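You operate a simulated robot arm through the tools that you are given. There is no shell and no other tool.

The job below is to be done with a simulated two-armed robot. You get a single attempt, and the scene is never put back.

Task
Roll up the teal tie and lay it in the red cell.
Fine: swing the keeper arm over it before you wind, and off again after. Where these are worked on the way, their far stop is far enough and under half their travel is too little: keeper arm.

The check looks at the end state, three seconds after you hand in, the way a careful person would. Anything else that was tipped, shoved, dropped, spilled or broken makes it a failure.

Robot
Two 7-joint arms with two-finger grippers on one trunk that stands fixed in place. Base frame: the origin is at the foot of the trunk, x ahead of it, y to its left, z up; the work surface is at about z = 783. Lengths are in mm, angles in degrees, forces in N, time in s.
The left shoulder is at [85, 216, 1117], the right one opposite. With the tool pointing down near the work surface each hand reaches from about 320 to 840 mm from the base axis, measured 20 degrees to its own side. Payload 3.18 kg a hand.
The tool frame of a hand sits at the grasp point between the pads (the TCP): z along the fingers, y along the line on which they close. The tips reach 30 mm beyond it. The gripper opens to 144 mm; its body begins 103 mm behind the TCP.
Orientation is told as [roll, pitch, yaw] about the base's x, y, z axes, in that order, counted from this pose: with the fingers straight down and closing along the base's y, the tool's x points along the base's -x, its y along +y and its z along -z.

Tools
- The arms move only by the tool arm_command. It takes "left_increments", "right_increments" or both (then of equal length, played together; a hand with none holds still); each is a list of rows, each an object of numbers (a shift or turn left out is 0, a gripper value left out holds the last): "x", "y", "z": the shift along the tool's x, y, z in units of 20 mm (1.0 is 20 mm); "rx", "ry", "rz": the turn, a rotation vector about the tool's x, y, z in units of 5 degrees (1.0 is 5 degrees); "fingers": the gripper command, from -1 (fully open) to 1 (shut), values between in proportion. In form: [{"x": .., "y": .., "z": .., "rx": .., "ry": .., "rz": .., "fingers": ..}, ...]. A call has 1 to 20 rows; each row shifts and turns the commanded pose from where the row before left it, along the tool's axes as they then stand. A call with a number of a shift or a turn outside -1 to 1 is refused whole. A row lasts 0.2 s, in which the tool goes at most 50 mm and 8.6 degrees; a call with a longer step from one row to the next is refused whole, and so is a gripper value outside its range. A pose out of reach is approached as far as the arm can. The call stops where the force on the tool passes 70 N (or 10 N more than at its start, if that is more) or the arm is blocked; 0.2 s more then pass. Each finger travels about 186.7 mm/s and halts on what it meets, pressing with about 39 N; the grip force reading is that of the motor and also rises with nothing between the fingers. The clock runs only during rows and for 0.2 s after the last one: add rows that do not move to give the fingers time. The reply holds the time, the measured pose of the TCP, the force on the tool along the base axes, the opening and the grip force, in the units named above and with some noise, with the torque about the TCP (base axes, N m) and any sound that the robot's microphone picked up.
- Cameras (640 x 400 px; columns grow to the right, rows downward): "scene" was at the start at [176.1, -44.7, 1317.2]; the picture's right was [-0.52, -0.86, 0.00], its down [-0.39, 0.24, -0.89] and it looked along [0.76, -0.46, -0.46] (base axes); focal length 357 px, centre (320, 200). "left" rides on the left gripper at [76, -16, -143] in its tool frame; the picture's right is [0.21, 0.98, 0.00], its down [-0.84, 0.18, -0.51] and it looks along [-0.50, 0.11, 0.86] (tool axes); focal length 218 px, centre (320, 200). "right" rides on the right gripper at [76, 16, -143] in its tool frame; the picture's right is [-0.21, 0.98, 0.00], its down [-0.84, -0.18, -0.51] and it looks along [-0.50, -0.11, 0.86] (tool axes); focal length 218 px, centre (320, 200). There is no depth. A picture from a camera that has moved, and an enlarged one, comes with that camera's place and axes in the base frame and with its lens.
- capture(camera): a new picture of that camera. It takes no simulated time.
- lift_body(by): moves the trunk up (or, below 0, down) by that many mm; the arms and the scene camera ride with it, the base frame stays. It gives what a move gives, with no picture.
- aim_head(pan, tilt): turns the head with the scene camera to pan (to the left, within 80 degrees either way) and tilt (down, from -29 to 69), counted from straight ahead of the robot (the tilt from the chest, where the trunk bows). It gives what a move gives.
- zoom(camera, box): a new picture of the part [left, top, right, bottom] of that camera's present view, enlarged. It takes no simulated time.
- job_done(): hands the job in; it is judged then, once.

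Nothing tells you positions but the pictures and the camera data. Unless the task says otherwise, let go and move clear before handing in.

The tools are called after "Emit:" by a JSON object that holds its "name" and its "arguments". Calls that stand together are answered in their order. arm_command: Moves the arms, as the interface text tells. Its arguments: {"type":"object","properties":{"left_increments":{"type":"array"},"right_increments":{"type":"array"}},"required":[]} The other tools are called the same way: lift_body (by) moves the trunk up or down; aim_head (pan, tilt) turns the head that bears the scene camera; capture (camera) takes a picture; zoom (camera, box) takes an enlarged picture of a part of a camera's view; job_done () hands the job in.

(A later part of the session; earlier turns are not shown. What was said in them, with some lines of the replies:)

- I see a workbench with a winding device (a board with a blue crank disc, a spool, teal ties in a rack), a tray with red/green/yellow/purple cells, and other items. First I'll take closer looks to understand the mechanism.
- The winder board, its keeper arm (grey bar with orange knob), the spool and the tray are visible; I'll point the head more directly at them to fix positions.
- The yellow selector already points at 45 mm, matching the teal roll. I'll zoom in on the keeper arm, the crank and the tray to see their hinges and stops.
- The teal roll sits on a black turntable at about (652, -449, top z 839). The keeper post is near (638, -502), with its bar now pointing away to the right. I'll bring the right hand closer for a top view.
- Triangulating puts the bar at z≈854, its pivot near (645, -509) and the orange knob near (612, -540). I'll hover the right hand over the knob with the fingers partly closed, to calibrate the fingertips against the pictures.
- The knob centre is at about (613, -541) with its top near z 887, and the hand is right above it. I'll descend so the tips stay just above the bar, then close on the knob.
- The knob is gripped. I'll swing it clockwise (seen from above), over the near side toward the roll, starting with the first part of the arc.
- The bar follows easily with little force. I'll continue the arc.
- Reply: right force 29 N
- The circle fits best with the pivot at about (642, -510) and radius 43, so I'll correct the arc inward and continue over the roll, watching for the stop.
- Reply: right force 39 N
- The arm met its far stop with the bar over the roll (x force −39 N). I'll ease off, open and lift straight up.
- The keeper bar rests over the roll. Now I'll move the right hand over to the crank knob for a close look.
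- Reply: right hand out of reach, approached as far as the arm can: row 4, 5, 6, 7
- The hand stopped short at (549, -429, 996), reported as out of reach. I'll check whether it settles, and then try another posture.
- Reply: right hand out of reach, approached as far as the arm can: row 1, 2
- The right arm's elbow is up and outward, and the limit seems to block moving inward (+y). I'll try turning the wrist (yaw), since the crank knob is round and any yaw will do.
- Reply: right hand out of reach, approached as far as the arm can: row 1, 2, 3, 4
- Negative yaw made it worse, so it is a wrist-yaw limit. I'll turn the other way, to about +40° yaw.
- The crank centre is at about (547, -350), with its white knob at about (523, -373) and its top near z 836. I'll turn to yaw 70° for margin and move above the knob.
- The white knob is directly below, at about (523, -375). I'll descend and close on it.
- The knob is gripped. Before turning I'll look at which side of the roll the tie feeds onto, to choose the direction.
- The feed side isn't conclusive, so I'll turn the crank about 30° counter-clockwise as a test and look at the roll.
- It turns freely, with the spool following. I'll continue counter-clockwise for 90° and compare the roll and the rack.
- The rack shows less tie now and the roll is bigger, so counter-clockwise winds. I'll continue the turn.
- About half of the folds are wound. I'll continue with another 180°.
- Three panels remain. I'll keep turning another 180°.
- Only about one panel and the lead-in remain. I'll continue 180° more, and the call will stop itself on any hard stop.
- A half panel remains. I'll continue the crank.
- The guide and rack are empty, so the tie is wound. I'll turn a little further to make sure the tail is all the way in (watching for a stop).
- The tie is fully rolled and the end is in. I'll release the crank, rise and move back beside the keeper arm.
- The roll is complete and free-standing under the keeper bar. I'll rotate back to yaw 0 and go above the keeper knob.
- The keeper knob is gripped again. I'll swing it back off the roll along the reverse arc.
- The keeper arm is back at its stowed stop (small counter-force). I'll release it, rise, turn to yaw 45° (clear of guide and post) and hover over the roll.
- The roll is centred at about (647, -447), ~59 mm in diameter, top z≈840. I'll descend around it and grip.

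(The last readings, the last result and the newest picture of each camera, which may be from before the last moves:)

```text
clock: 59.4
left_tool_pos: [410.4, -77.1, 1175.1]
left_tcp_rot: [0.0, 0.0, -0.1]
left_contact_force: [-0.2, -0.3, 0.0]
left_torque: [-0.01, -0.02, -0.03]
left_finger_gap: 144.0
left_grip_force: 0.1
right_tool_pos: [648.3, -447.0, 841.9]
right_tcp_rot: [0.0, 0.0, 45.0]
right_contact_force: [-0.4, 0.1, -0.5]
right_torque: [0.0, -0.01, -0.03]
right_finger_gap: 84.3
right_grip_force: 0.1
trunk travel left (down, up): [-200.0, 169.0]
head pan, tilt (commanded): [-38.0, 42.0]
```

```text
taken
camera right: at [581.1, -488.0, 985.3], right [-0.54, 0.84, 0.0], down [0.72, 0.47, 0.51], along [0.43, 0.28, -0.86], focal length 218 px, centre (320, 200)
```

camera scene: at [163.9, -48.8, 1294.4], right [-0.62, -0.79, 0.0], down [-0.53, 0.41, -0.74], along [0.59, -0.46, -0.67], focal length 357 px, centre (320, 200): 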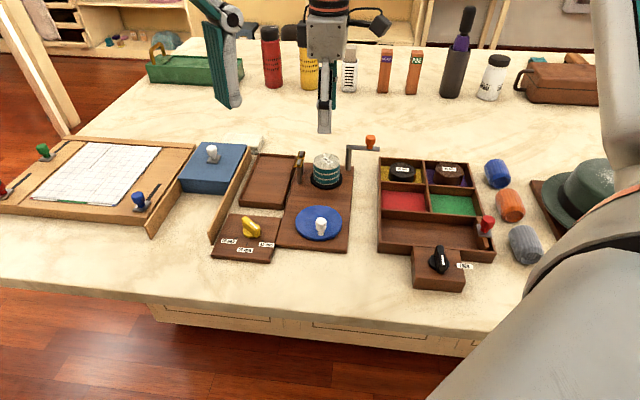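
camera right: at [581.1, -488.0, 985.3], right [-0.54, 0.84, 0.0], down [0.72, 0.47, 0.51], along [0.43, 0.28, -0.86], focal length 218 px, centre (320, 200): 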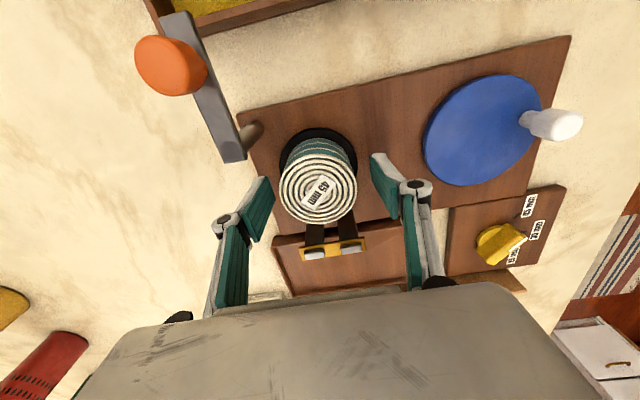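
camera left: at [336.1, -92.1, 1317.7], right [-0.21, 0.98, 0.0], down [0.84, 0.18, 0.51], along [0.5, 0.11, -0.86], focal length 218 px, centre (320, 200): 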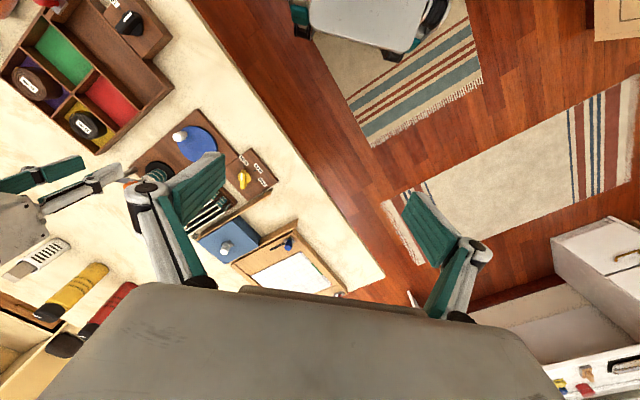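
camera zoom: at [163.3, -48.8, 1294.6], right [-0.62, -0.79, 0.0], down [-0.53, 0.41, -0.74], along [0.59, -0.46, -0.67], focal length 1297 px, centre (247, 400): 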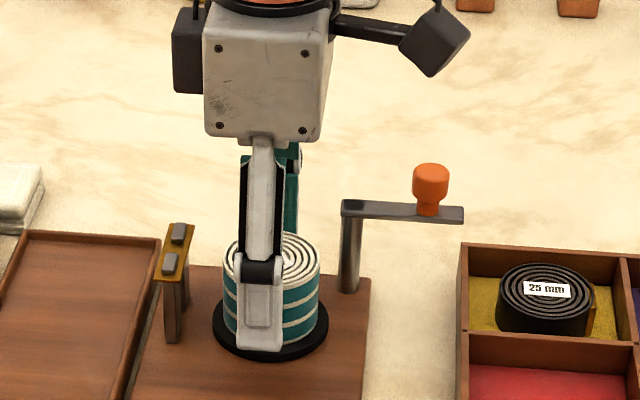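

Fingers straddle the roll symmetrically. I'll close gently and then lift straight up.

Emit:
{"name": "arm_command", "arguments": {"right_increments": [{"fingers": 0.1}, {"fingers": 0.3}, {"fingers": 0.5}, {"fingers": 0.5}]}}

Emit:
{"name": "zoom", "arguments": {"camera": "right", "box": [220, 100, 440, 280]}}

```text
clock: 60.4
left_tool_pos: [412.5, -76.9, 1173.3]
left_tcp_rot: [0.0, 0.0, 0.0]
left_contact_force: [1.1, -0.1, 0.0]
left_torque: [-0.01, -0.03, -0.02]
left_finger_gap: 144.1
left_grip_force: 0.1
right_tool_pos: [647.5, -447.1, 843.1]
right_tcp_rot: [0.0, 0.0, 45.0]
right_contact_force: [0.1, 0.3, 0.9]
right_torque: [0.01, 0.0, -0.03]
right_finger_gap: 56.3
right_grip_force: 39.2
trunk travel left (down, up): [-200.0, 169.0]
head pan, tilt (commanded): [-38.0, 42.0]
```

```text
2.22 times, centred on (330, 190) of right
camera zoom: at [581.2, -488.2, 985.0], right [-0.54, 0.84, 0.0], down [0.72, 0.47, 0.51], along [0.43, 0.28, -0.86], focal length 485 px, centre (298, 222)
```

zoom: 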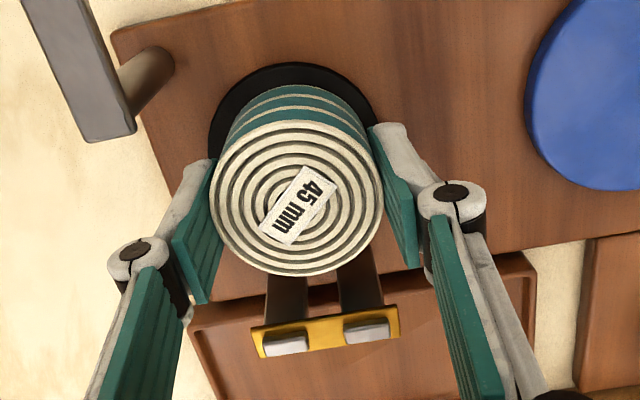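

Emit:
{"name": "arm_command", "arguments": {"right_increments": [{"z": -0.4, "fingers": 1}, {"z": -0.5}, {"z": -0.6}, {"z": -0.8}, {}]}}

Emit:
{"name": "zoom", "arguments": {"camera": "scene", "box": [270, 90, 410, 200]}}

```text
clock: 61.6
left_tool_pos: [411.2, -77.2, 1174.0]
left_tcp_rot: [0.0, 0.1, 0.0]
left_contact_force: [-1.1, -0.8, 0.3]
left_torque: [0.01, 0.0, 0.01]
left_finger_gap: 144.1
left_grip_force: 0.2
right_tool_pos: [646.0, -447.0, 888.5]
right_tcp_rot: [0.1, 0.1, 45.0]
right_contact_force: [0.0, 0.6, -1.3]
right_torque: [-0.02, -0.02, 0.03]
right_finger_gap: 56.4
right_grip_force: 39.1
trunk travel left (down, up): [-200.0, 169.0]
head pan, tilt (commanded): [-38.0, 42.0]
```

```text
3.64 times, centred on (340, 145) of scene
camera zoom: at [164.0, -49.1, 1294.3], right [-0.62, -0.79, 0.0], down [-0.53, 0.41, -0.74], along [0.59, -0.46, -0.67], focal length 1297 px, centre (247, 400)
```

zoom: 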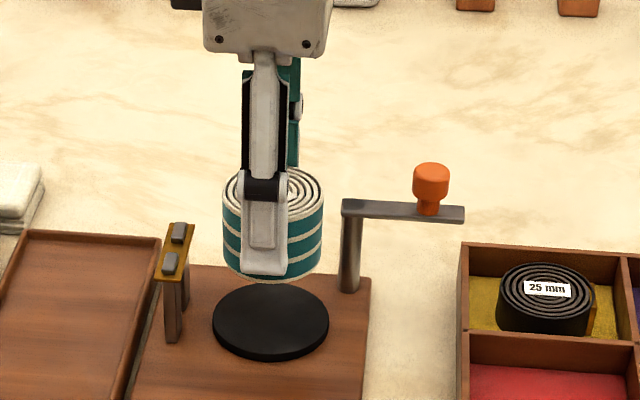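

The roll is held cleanly off the turntable. I'll raise it and carry it above the red cell (centre ≈ (490, -526), wall tops ≈ z 807).

Emit:
{"name": "arm_command", "arguments": {"right_increments": [{"z": -0.9}, {"z": -0.9}, {"z": -0.9}, {"z": -0.9}, {"x": 0.7, "y": 0.23}, {"x": 0.7, "y": 0.23}, {"x": 0.7, "y": 0.23}, {"x": 0.7, "y": 0.23}, {"x": 0.7, "y": 0.23}, {"x": 0.7, "y": 0.23}, {"x": 0.7, "y": 0.23}, {"x": 0.7, "y": 0.23}, {"x": 0.7, "y": 0.23}, {"x": 0.7, "y": 0.23}, {"x": 0.7, "y": 0.23}, {"x": 0.61, "y": 0.19}, {}]}}

Emit:
{"name": "arm_command", "arguments": {"right_increments": [{"rz": -1}, {"rz": -1}, {"rz": -1}, {"rz": -1}, {"rz": -1}, {"rz": -1}, {"rz": -1}, {"rz": -1}, {"rz": -1}, {}]}}

Emit:
{"name": "capture", "arguments": {"camera": "right"}}

Emit:
{"name": "capture", "arguments": {"camera": "scene"}}

```text
clock: 65.2
left_tool_pos: [411.6, -76.7, 1173.6]
left_tcp_rot: [0.0, 0.1, 0.0]
left_contact_force: [-0.4, -0.4, 0.2]
left_torque: [-0.02, 0.02, 0.0]
left_finger_gap: 144.1
left_grip_force: 0.1
right_tool_pos: [490.6, -525.4, 959.4]
right_tcp_rot: [0.0, 0.0, 45.0]
right_contact_force: [0.6, 0.2, 0.1]
right_torque: [0.02, -0.01, 0.01]
right_finger_gap: 56.5
right_grip_force: 38.9
trunk travel left (down, up): [-200.0, 169.0]
head pan, tilt (commanded): [-38.0, 42.0]
```

```text
clock: 67.4
left_tool_pos: [411.4, -76.1, 1174.5]
left_tcp_rot: [0.1, 0.1, 0.0]
left_contact_force: [0.9, -0.2, -0.1]
left_torque: [-0.04, 0.0, 0.03]
left_finger_gap: 144.1
left_grip_force: 0.1
right_tool_pos: [491.1, -525.5, 961.2]
right_tcp_rot: [0.1, 0.0, 90.1]
right_contact_force: [1.1, 0.0, -0.7]
right_torque: [-0.03, -0.02, 0.0]
right_finger_gap: 56.5
right_grip_force: 39.0
trunk travel left (down, up): [-200.0, 169.0]
head pan, tilt (commanded): [-38.0, 42.0]
```

```text
taken
camera right: at [474.6, -601.0, 1103.7], right [-0.98, 0.21, 0.0], down [0.18, 0.84, 0.51], along [0.1, 0.5, -0.86], focal length 218 px, centre (320, 200)
```

right: 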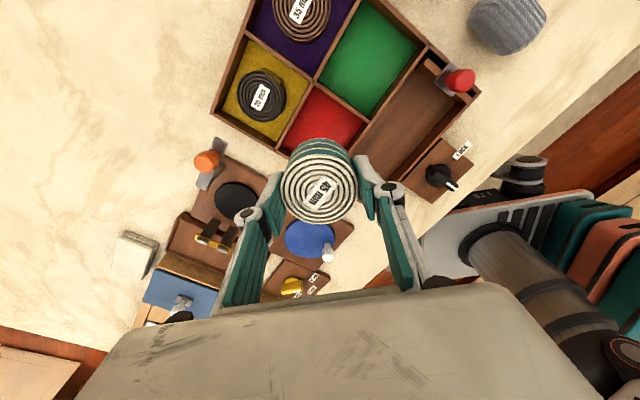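

```text
taken
camera scene: at [163.7, -49.0, 1294.4], right [-0.62, -0.79, 0.0], down [-0.53, 0.41, -0.74], along [0.59, -0.46, -0.67], focal length 357 px, centre (320, 200)
```

scene: 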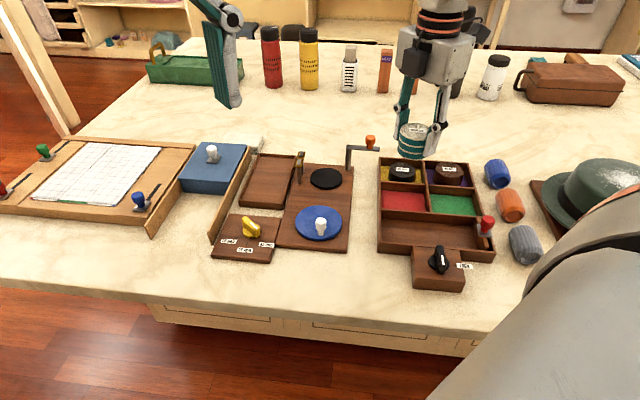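

The cell centre reads as (488, -528), so I'll shift slightly and lower to just above the cell to check alignment.

Emit:
{"name": "arm_command", "arguments": {"right_increments": [{"x": 0.1, "y": 0.1, "z": 0.9}, {"z": 0.9}, {"z": 0.9}, {"z": 0.9}, {"z": 0.8}, {}]}}

Emit:
{"name": "zoom", "arguments": {"camera": "scene", "box": [350, 110, 510, 260]}}

Emit:
{"name": "zoom", "arguments": {"camera": "right", "box": [200, 40, 440, 240]}}

```text
clock: 68.8
left_tool_pos: [412.4, -75.3, 1173.4]
left_tcp_rot: [0.1, 0.0, -0.1]
left_contact_force: [0.6, -0.2, -0.8]
left_torque: [0.0, 0.0, -0.03]
left_finger_gap: 144.3
left_grip_force: 0.1
right_tool_pos: [488.4, -526.3, 872.5]
right_tcp_rot: [0.0, -0.1, 90.0]
right_contact_force: [-0.1, -0.1, -0.9]
right_torque: [0.0, 0.01, 0.01]
right_finger_gap: 56.6
right_grip_force: 39.0
trunk travel left (down, up): [-200.0, 169.0]
head pan, tilt (commanded): [-38.0, 42.0]
```

```text
2.67 times, centred on (430, 185) of scene
camera zoom: at [163.4, -48.8, 1294.5], right [-0.62, -0.79, 0.0], down [-0.53, 0.41, -0.74], along [0.59, -0.46, -0.67], focal length 951 px, centre (27, 240)
```

zoom: 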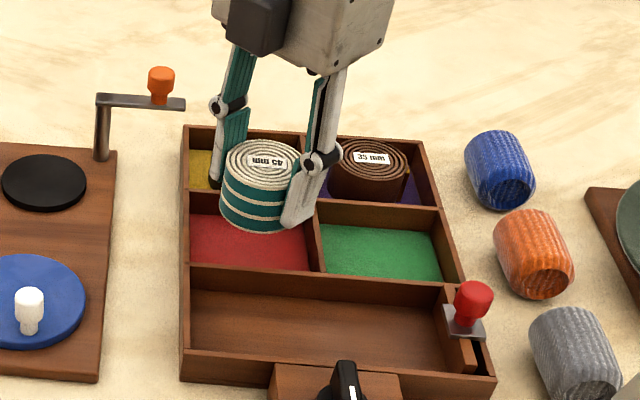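

```text
2.00 times, centred on (320, 140) of right
camera zoom: at [471.7, -602.1, 1015.5], right [-0.98, 0.21, 0.0], down [0.18, 0.84, 0.51], along [0.11, 0.5, -0.86], focal length 436 px, centre (320, 320)
```

zoom: 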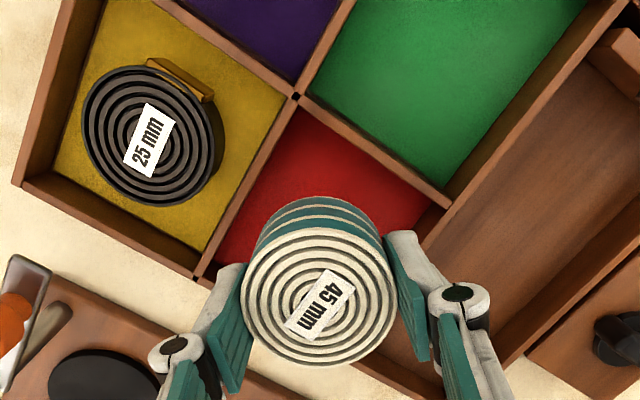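

Alignment looks good: the roll is centred over the red cell within a few mm. I'll lower it carefully, feeling for the floor.

Emit:
{"name": "arm_command", "arguments": {"right_increments": [{"y": -0.05, "z": 0.6}, {"z": 0.5}, {"z": 0.4}, {"z": 0.15}, {}]}}

Emit:
{"name": "zoom", "arguments": {"camera": "scene", "box": [370, 130, 490, 240]}}

```text
clock: 70.0
left_tool_pos: [411.4, -77.7, 1174.0]
left_tcp_rot: [0.1, 0.0, 0.0]
left_contact_force: [-0.9, 1.0, 0.4]
left_torque: [0.02, -0.01, 0.0]
left_finger_gap: 144.2
left_grip_force: 0.0
right_tool_pos: [489.4, -527.4, 840.5]
right_tcp_rot: [0.2, 0.0, 89.9]
right_contact_force: [0.8, 0.1, -0.2]
right_torque: [0.01, -0.04, 0.02]
right_finger_gap: 56.7
right_grip_force: 39.2
trunk travel left (down, up): [-200.0, 169.0]
head pan, tilt (commanded): [-38.0, 42.0]
```

```text
3.64 times, centred on (430, 185) of scene
camera zoom: at [163.7, -49.0, 1294.4], right [-0.62, -0.79, 0.0], down [-0.53, 0.41, -0.74], along [0.59, -0.46, -0.67], focal length 1297 px, centre (-80, 254)
```

zoom: 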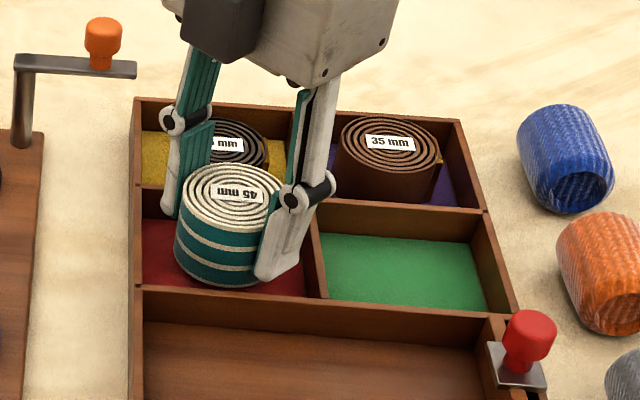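

Emit:
{"name": "arm_command", "arguments": {"right_increments": [{"z": 0.1}, {"z": 0.1}, {}]}}

Emit:
{"name": "zoom", "arguments": {"camera": "scene", "box": [370, 130, 490, 240]}}

```text
clock: 70.8
left_tool_pos: [412.1, -78.8, 1174.9]
left_tcp_rot: [0.0, 0.0, 0.0]
left_contact_force: [0.2, -0.1, -0.2]
left_torque: [0.0, 0.02, -0.07]
left_finger_gap: 144.1
left_grip_force: 0.0
right_tool_pos: [490.3, -528.1, 837.4]
right_tcp_rot: [0.0, 0.0, 90.0]
right_contact_force: [-0.1, 0.2, -0.5]
right_torque: [0.0, 0.0, -0.01]
right_finger_gap: 56.7
right_grip_force: 39.0
trunk travel left (down, up): [-200.0, 169.0]
head pan, tilt (commanded): [-38.0, 42.0]
```

```text
3.64 times, centred on (430, 185) of scene
camera zoom: at [163.6, -49.0, 1294.4], right [-0.62, -0.79, 0.0], down [-0.53, 0.41, -0.74], along [0.59, -0.46, -0.67], focal length 1297 px, centre (-80, 254)
```

zoom: 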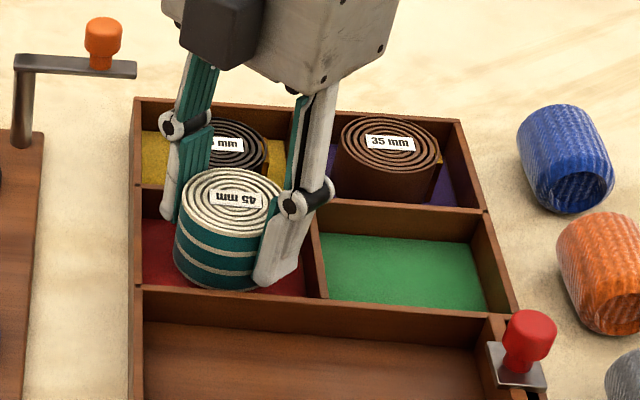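

Emit:
{"name": "arm_command", "arguments": {"right_increments": [{"z": 0.1}, {"z": 0.1}, {"z": 0.1}, {}]}}

Emit:
{"name": "zoom", "arguments": {"camera": "scene", "box": [370, 130, 490, 240]}}

```text
clock: 71.8
left_tool_pos: [412.5, -77.0, 1175.5]
left_tcp_rot: [0.1, 0.0, 0.0]
left_contact_force: [-0.3, 0.1, -0.1]
left_torque: [0.02, 0.0, 0.01]
left_finger_gap: 144.0
left_grip_force: 0.1
right_tool_pos: [491.1, -528.9, 829.7]
right_tcp_rot: [0.1, 0.0, 90.0]
right_contact_force: [-0.4, -0.2, -1.0]
right_torque: [-0.01, 0.02, -0.03]
right_finger_gap: 56.7
right_grip_force: 38.8
trunk travel left (down, up): [-200.0, 169.0]
head pan, tilt (commanded): [-38.0, 42.0]
```

```text
3.64 times, centred on (430, 185) of scene
camera zoom: at [163.6, -49.0, 1294.4], right [-0.62, -0.79, 0.0], down [-0.53, 0.41, -0.74], along [0.59, -0.46, -0.67], focal length 1297 px, centre (-80, 254)
```

zoom: 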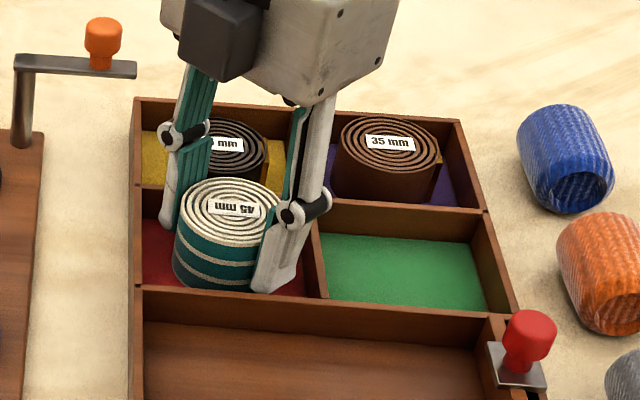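

Emit:
{"name": "arm_command", "arguments": {"right_increments": [{"z": 0.08}, {"z": 0.08}, {}]}}

Emit:
{"name": "zoom", "arguments": {"camera": "right", "box": [200, 60, 440, 260]}}

```text
clock: 72.6
left_tool_pos: [409.8, -75.9, 1176.3]
left_tcp_rot: [-0.1, -0.2, 0.1]
left_contact_force: [-0.4, 0.8, -0.1]
left_torque: [0.03, -0.04, 0.02]
left_finger_gap: 143.9
left_grip_force: 0.0
right_tool_pos: [490.6, -527.2, 827.5]
right_tcp_rot: [-0.2, 0.2, 90.0]
right_contact_force: [-3.0, -2.9, 18.1]
right_torque: [-0.08, 0.12, 0.01]
right_finger_gap: 56.6
right_grip_force: 38.8
trunk travel left (down, up): [-200.0, 169.0]
head pan, tilt (commanded): [-38.0, 42.0]
```

```text
2.00 times, centred on (320, 160) of right
camera zoom: at [472.7, -602.4, 971.8], right [-0.98, 0.21, 0.0], down [0.18, 0.84, 0.51], along [0.11, 0.49, -0.86], focal length 436 px, centre (320, 280)
```

zoom: 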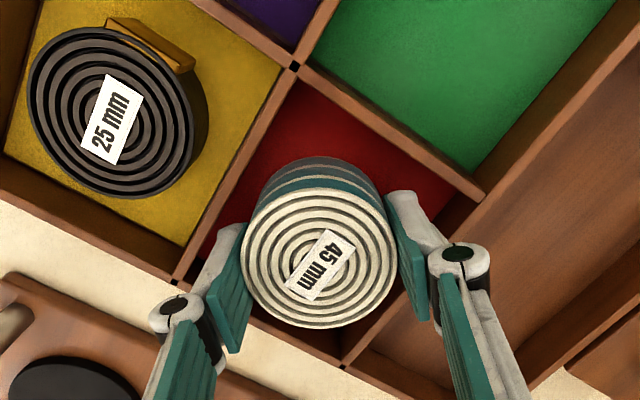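

The roll has touched the cell floor (18 N upward). I'll ease off slightly, open just a few millimetres and rise straight up.

Emit:
{"name": "arm_command", "arguments": {"right_increments": [{"z": -0.08}, {"fingers": 0.15}, {"fingers": 0.13}, {"fingers": 0.13}]}}

Emit:
{"name": "zoom", "arguments": {"camera": "right", "box": [200, 60, 440, 260]}}

Emit:
{"name": "zoom", "arguments": {"camera": "scene", "box": [370, 130, 490, 240]}}

```text
clock: 73.6
left_tool_pos: [410.8, -77.5, 1174.6]
left_tcp_rot: [0.0, 0.0, 0.0]
left_contact_force: [-1.2, -0.1, 0.1]
left_torque: [0.02, -0.01, -0.01]
left_finger_gap: 144.3
left_grip_force: 0.1
right_tool_pos: [490.8, -527.5, 828.3]
right_tcp_rot: [0.1, 0.0, 90.0]
right_contact_force: [-0.1, 0.5, -0.6]
right_torque: [0.01, 0.05, 0.01]
right_finger_gap: 62.7
right_grip_force: 0.1
trunk travel left (down, up): [-200.0, 169.0]
head pan, tilt (commanded): [-38.0, 42.0]
```

```text
2.00 times, centred on (320, 160) of right
camera zoom: at [473.2, -602.8, 971.0], right [-0.98, 0.21, 0.0], down [0.18, 0.84, 0.51], along [0.11, 0.5, -0.86], focal length 436 px, centre (320, 280)
```

zoom: 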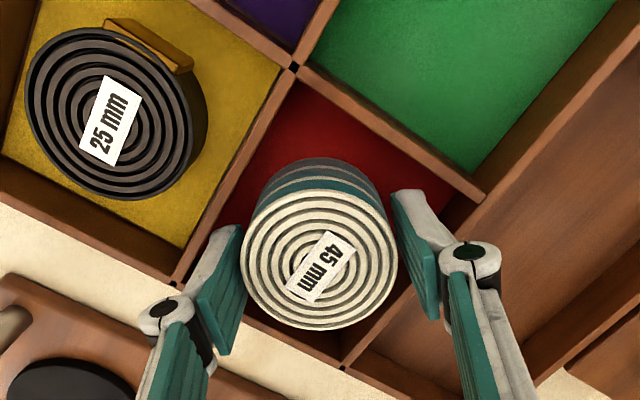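

```text
3.64 times, centred on (430, 185) of scene
camera zoom: at [163.5, -48.8, 1294.4], right [-0.62, -0.79, 0.0], down [-0.53, 0.41, -0.74], along [0.59, -0.46, -0.67], focal length 1297 px, centre (-80, 254)
```

zoom: 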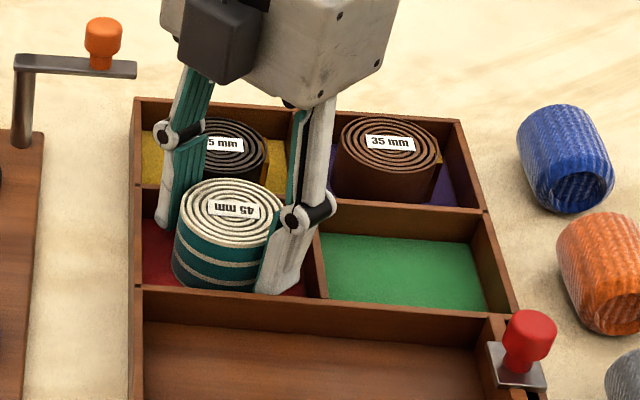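

Emit:
{"name": "arm_command", "arguments": {"right_increments": [{"z": -0.3}, {"z": -0.5}, {"z": -0.8}, {"z": -0.9}, {"z": -0.9}, {"z": -0.9}, {"z": -0.9}, {"z": -0.9}, {}]}}

Emit:
{"name": "capture", "arguments": {"camera": "scene"}}

Emit:
{"name": "zoom", "arguments": {"camera": "scene", "box": [370, 130, 490, 240]}}

Emit:
{"name": "capture", "arguments": {"camera": "right"}}

```text
clock: 75.6
left_tool_pos: [412.2, -76.5, 1174.5]
left_tcp_rot: [0.0, -0.1, 0.1]
left_contact_force: [0.6, 0.6, 0.2]
left_torque: [0.02, 0.04, -0.01]
left_finger_gap: 143.9
left_grip_force: 0.0
right_tool_pos: [492.1, -527.8, 951.9]
right_tcp_rot: [0.1, 0.0, 90.0]
right_contact_force: [0.4, 0.8, 0.0]
right_torque: [-0.01, 0.0, 0.02]
right_finger_gap: 62.4
right_grip_force: 0.1
trunk travel left (down, up): [-200.0, 169.0]
head pan, tilt (commanded): [-38.0, 42.0]
```

```text
taken
camera scene: at [163.9, -49.1, 1294.3], right [-0.62, -0.79, 0.0], down [-0.53, 0.41, -0.74], along [0.59, -0.46, -0.67], focal length 357 px, centre (320, 200)
```

scene: 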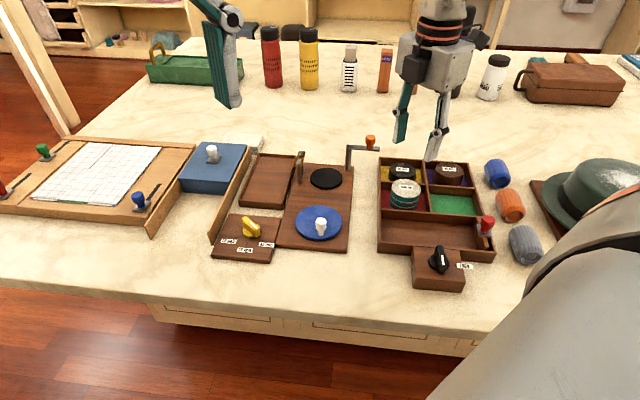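

```text
3.64 times, centred on (430, 185) of scene
camera zoom: at [163.9, -49.1, 1294.3], right [-0.62, -0.79, 0.0], down [-0.53, 0.41, -0.74], along [0.59, -0.46, -0.67], focal length 1297 px, centre (-80, 254)
```

zoom: 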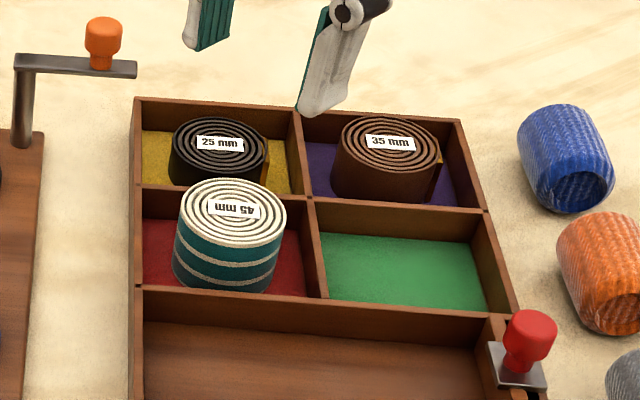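

```text
taken
camera right: at [474.0, -602.9, 1093.6], right [-0.98, 0.21, 0.0], down [0.18, 0.84, 0.51], along [0.11, 0.5, -0.86], focal length 218 px, centre (320, 200)
```

right: 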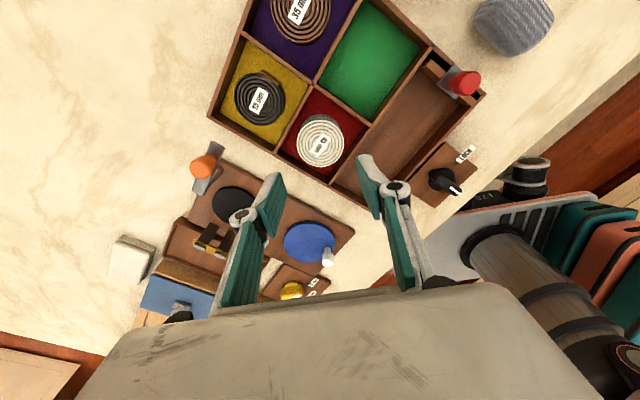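

The teal roll stands upright in the red cell, the keeper arm is stowed and nothing else has moved. I'll retreat higher and take a last close look.

Emit:
{"name": "arm_command", "arguments": {"right_increments": [{"z": -1}, {"z": -1}, {"z": -1}, {"z": -1}, {"z": -1}, {"z": -1}, {}]}}

Emit:
{"name": "zoom", "arguments": {"camera": "scene", "box": [220, 120, 520, 280]}}

Emit:
{"name": "zoom", "arguments": {"camera": "right", "box": [180, 0, 500, 220]}}

```text
clock: 77.2
left_tool_pos: [411.0, -77.1, 1173.7]
left_tcp_rot: [0.0, 0.1, 0.0]
left_contact_force: [0.6, 1.3, 0.3]
left_torque: [0.01, 0.03, -0.02]
left_finger_gap: 144.0
left_grip_force: 0.0
right_tool_pos: [489.2, -527.9, 1070.5]
right_tcp_rot: [0.2, 0.0, 90.1]
right_contact_force: [0.0, 0.0, 0.1]
right_torque: [0.01, 0.0, 0.0]
right_finger_gap: 62.5
right_grip_force: 0.1
trunk travel left (down, up): [-200.0, 169.0]
head pan, tilt (commanded): [-38.0, 42.0]
```

```text
2.13 times, centred on (370, 200) of scene
camera zoom: at [163.9, -49.0, 1294.3], right [-0.62, -0.79, 0.0], down [-0.53, 0.41, -0.74], along [0.59, -0.46, -0.67], focal length 761 px, centre (213, 200)
```

zoom: 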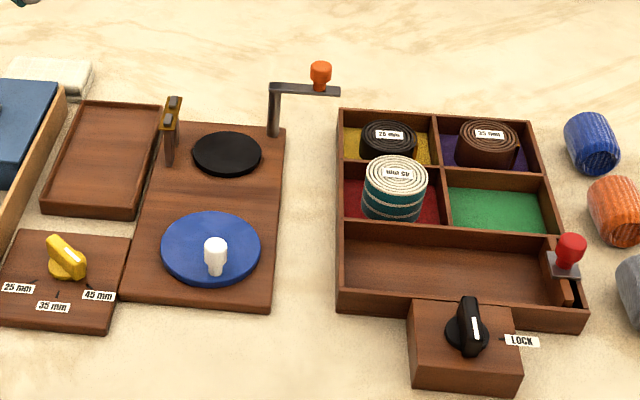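

```text
1.82 times, centred on (340, 110) of right
camera zoom: at [473.4, -602.8, 1213.3], right [-0.98, 0.21, 0.0], down [0.18, 0.84, 0.51], along [0.11, 0.5, -0.86], focal length 397 px, centre (284, 364)
```

zoom: 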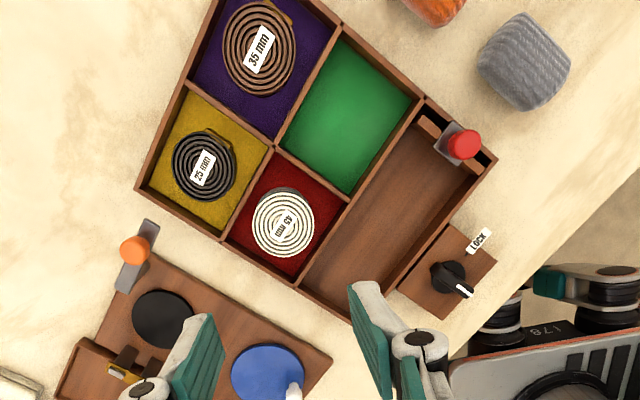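

The tie is rolled up and sits squarely in the red cell. The keeper arm is back off and both hands are clear, so I'm handing in.

Emit:
{"name": "job_done", "arguments": {}}

```text
The job is handed in.
```

The teal tie is rolled up and standing upright in the red cell, and I've handed the job in; I haven't seen the check's result.

- **Keeper arm:** I swung it over the roll to its far stop before winding. After winding I swung it back off to where it started, where it met resistance.
- **Winding:** The yellow selector already pointed at 45 mm, matching the tie, so I left it alone. I turned the crank counter-clockwise until the rack and guide were empty.
- **Placing:** The roll touched the cell floor before I let go, and it stayed upright when the fingers opened.
- **Everything else:** The last pictures show the other coils, the tray's lock knob and slider, and the items around them where they were. Both hands were clear before I handed in.
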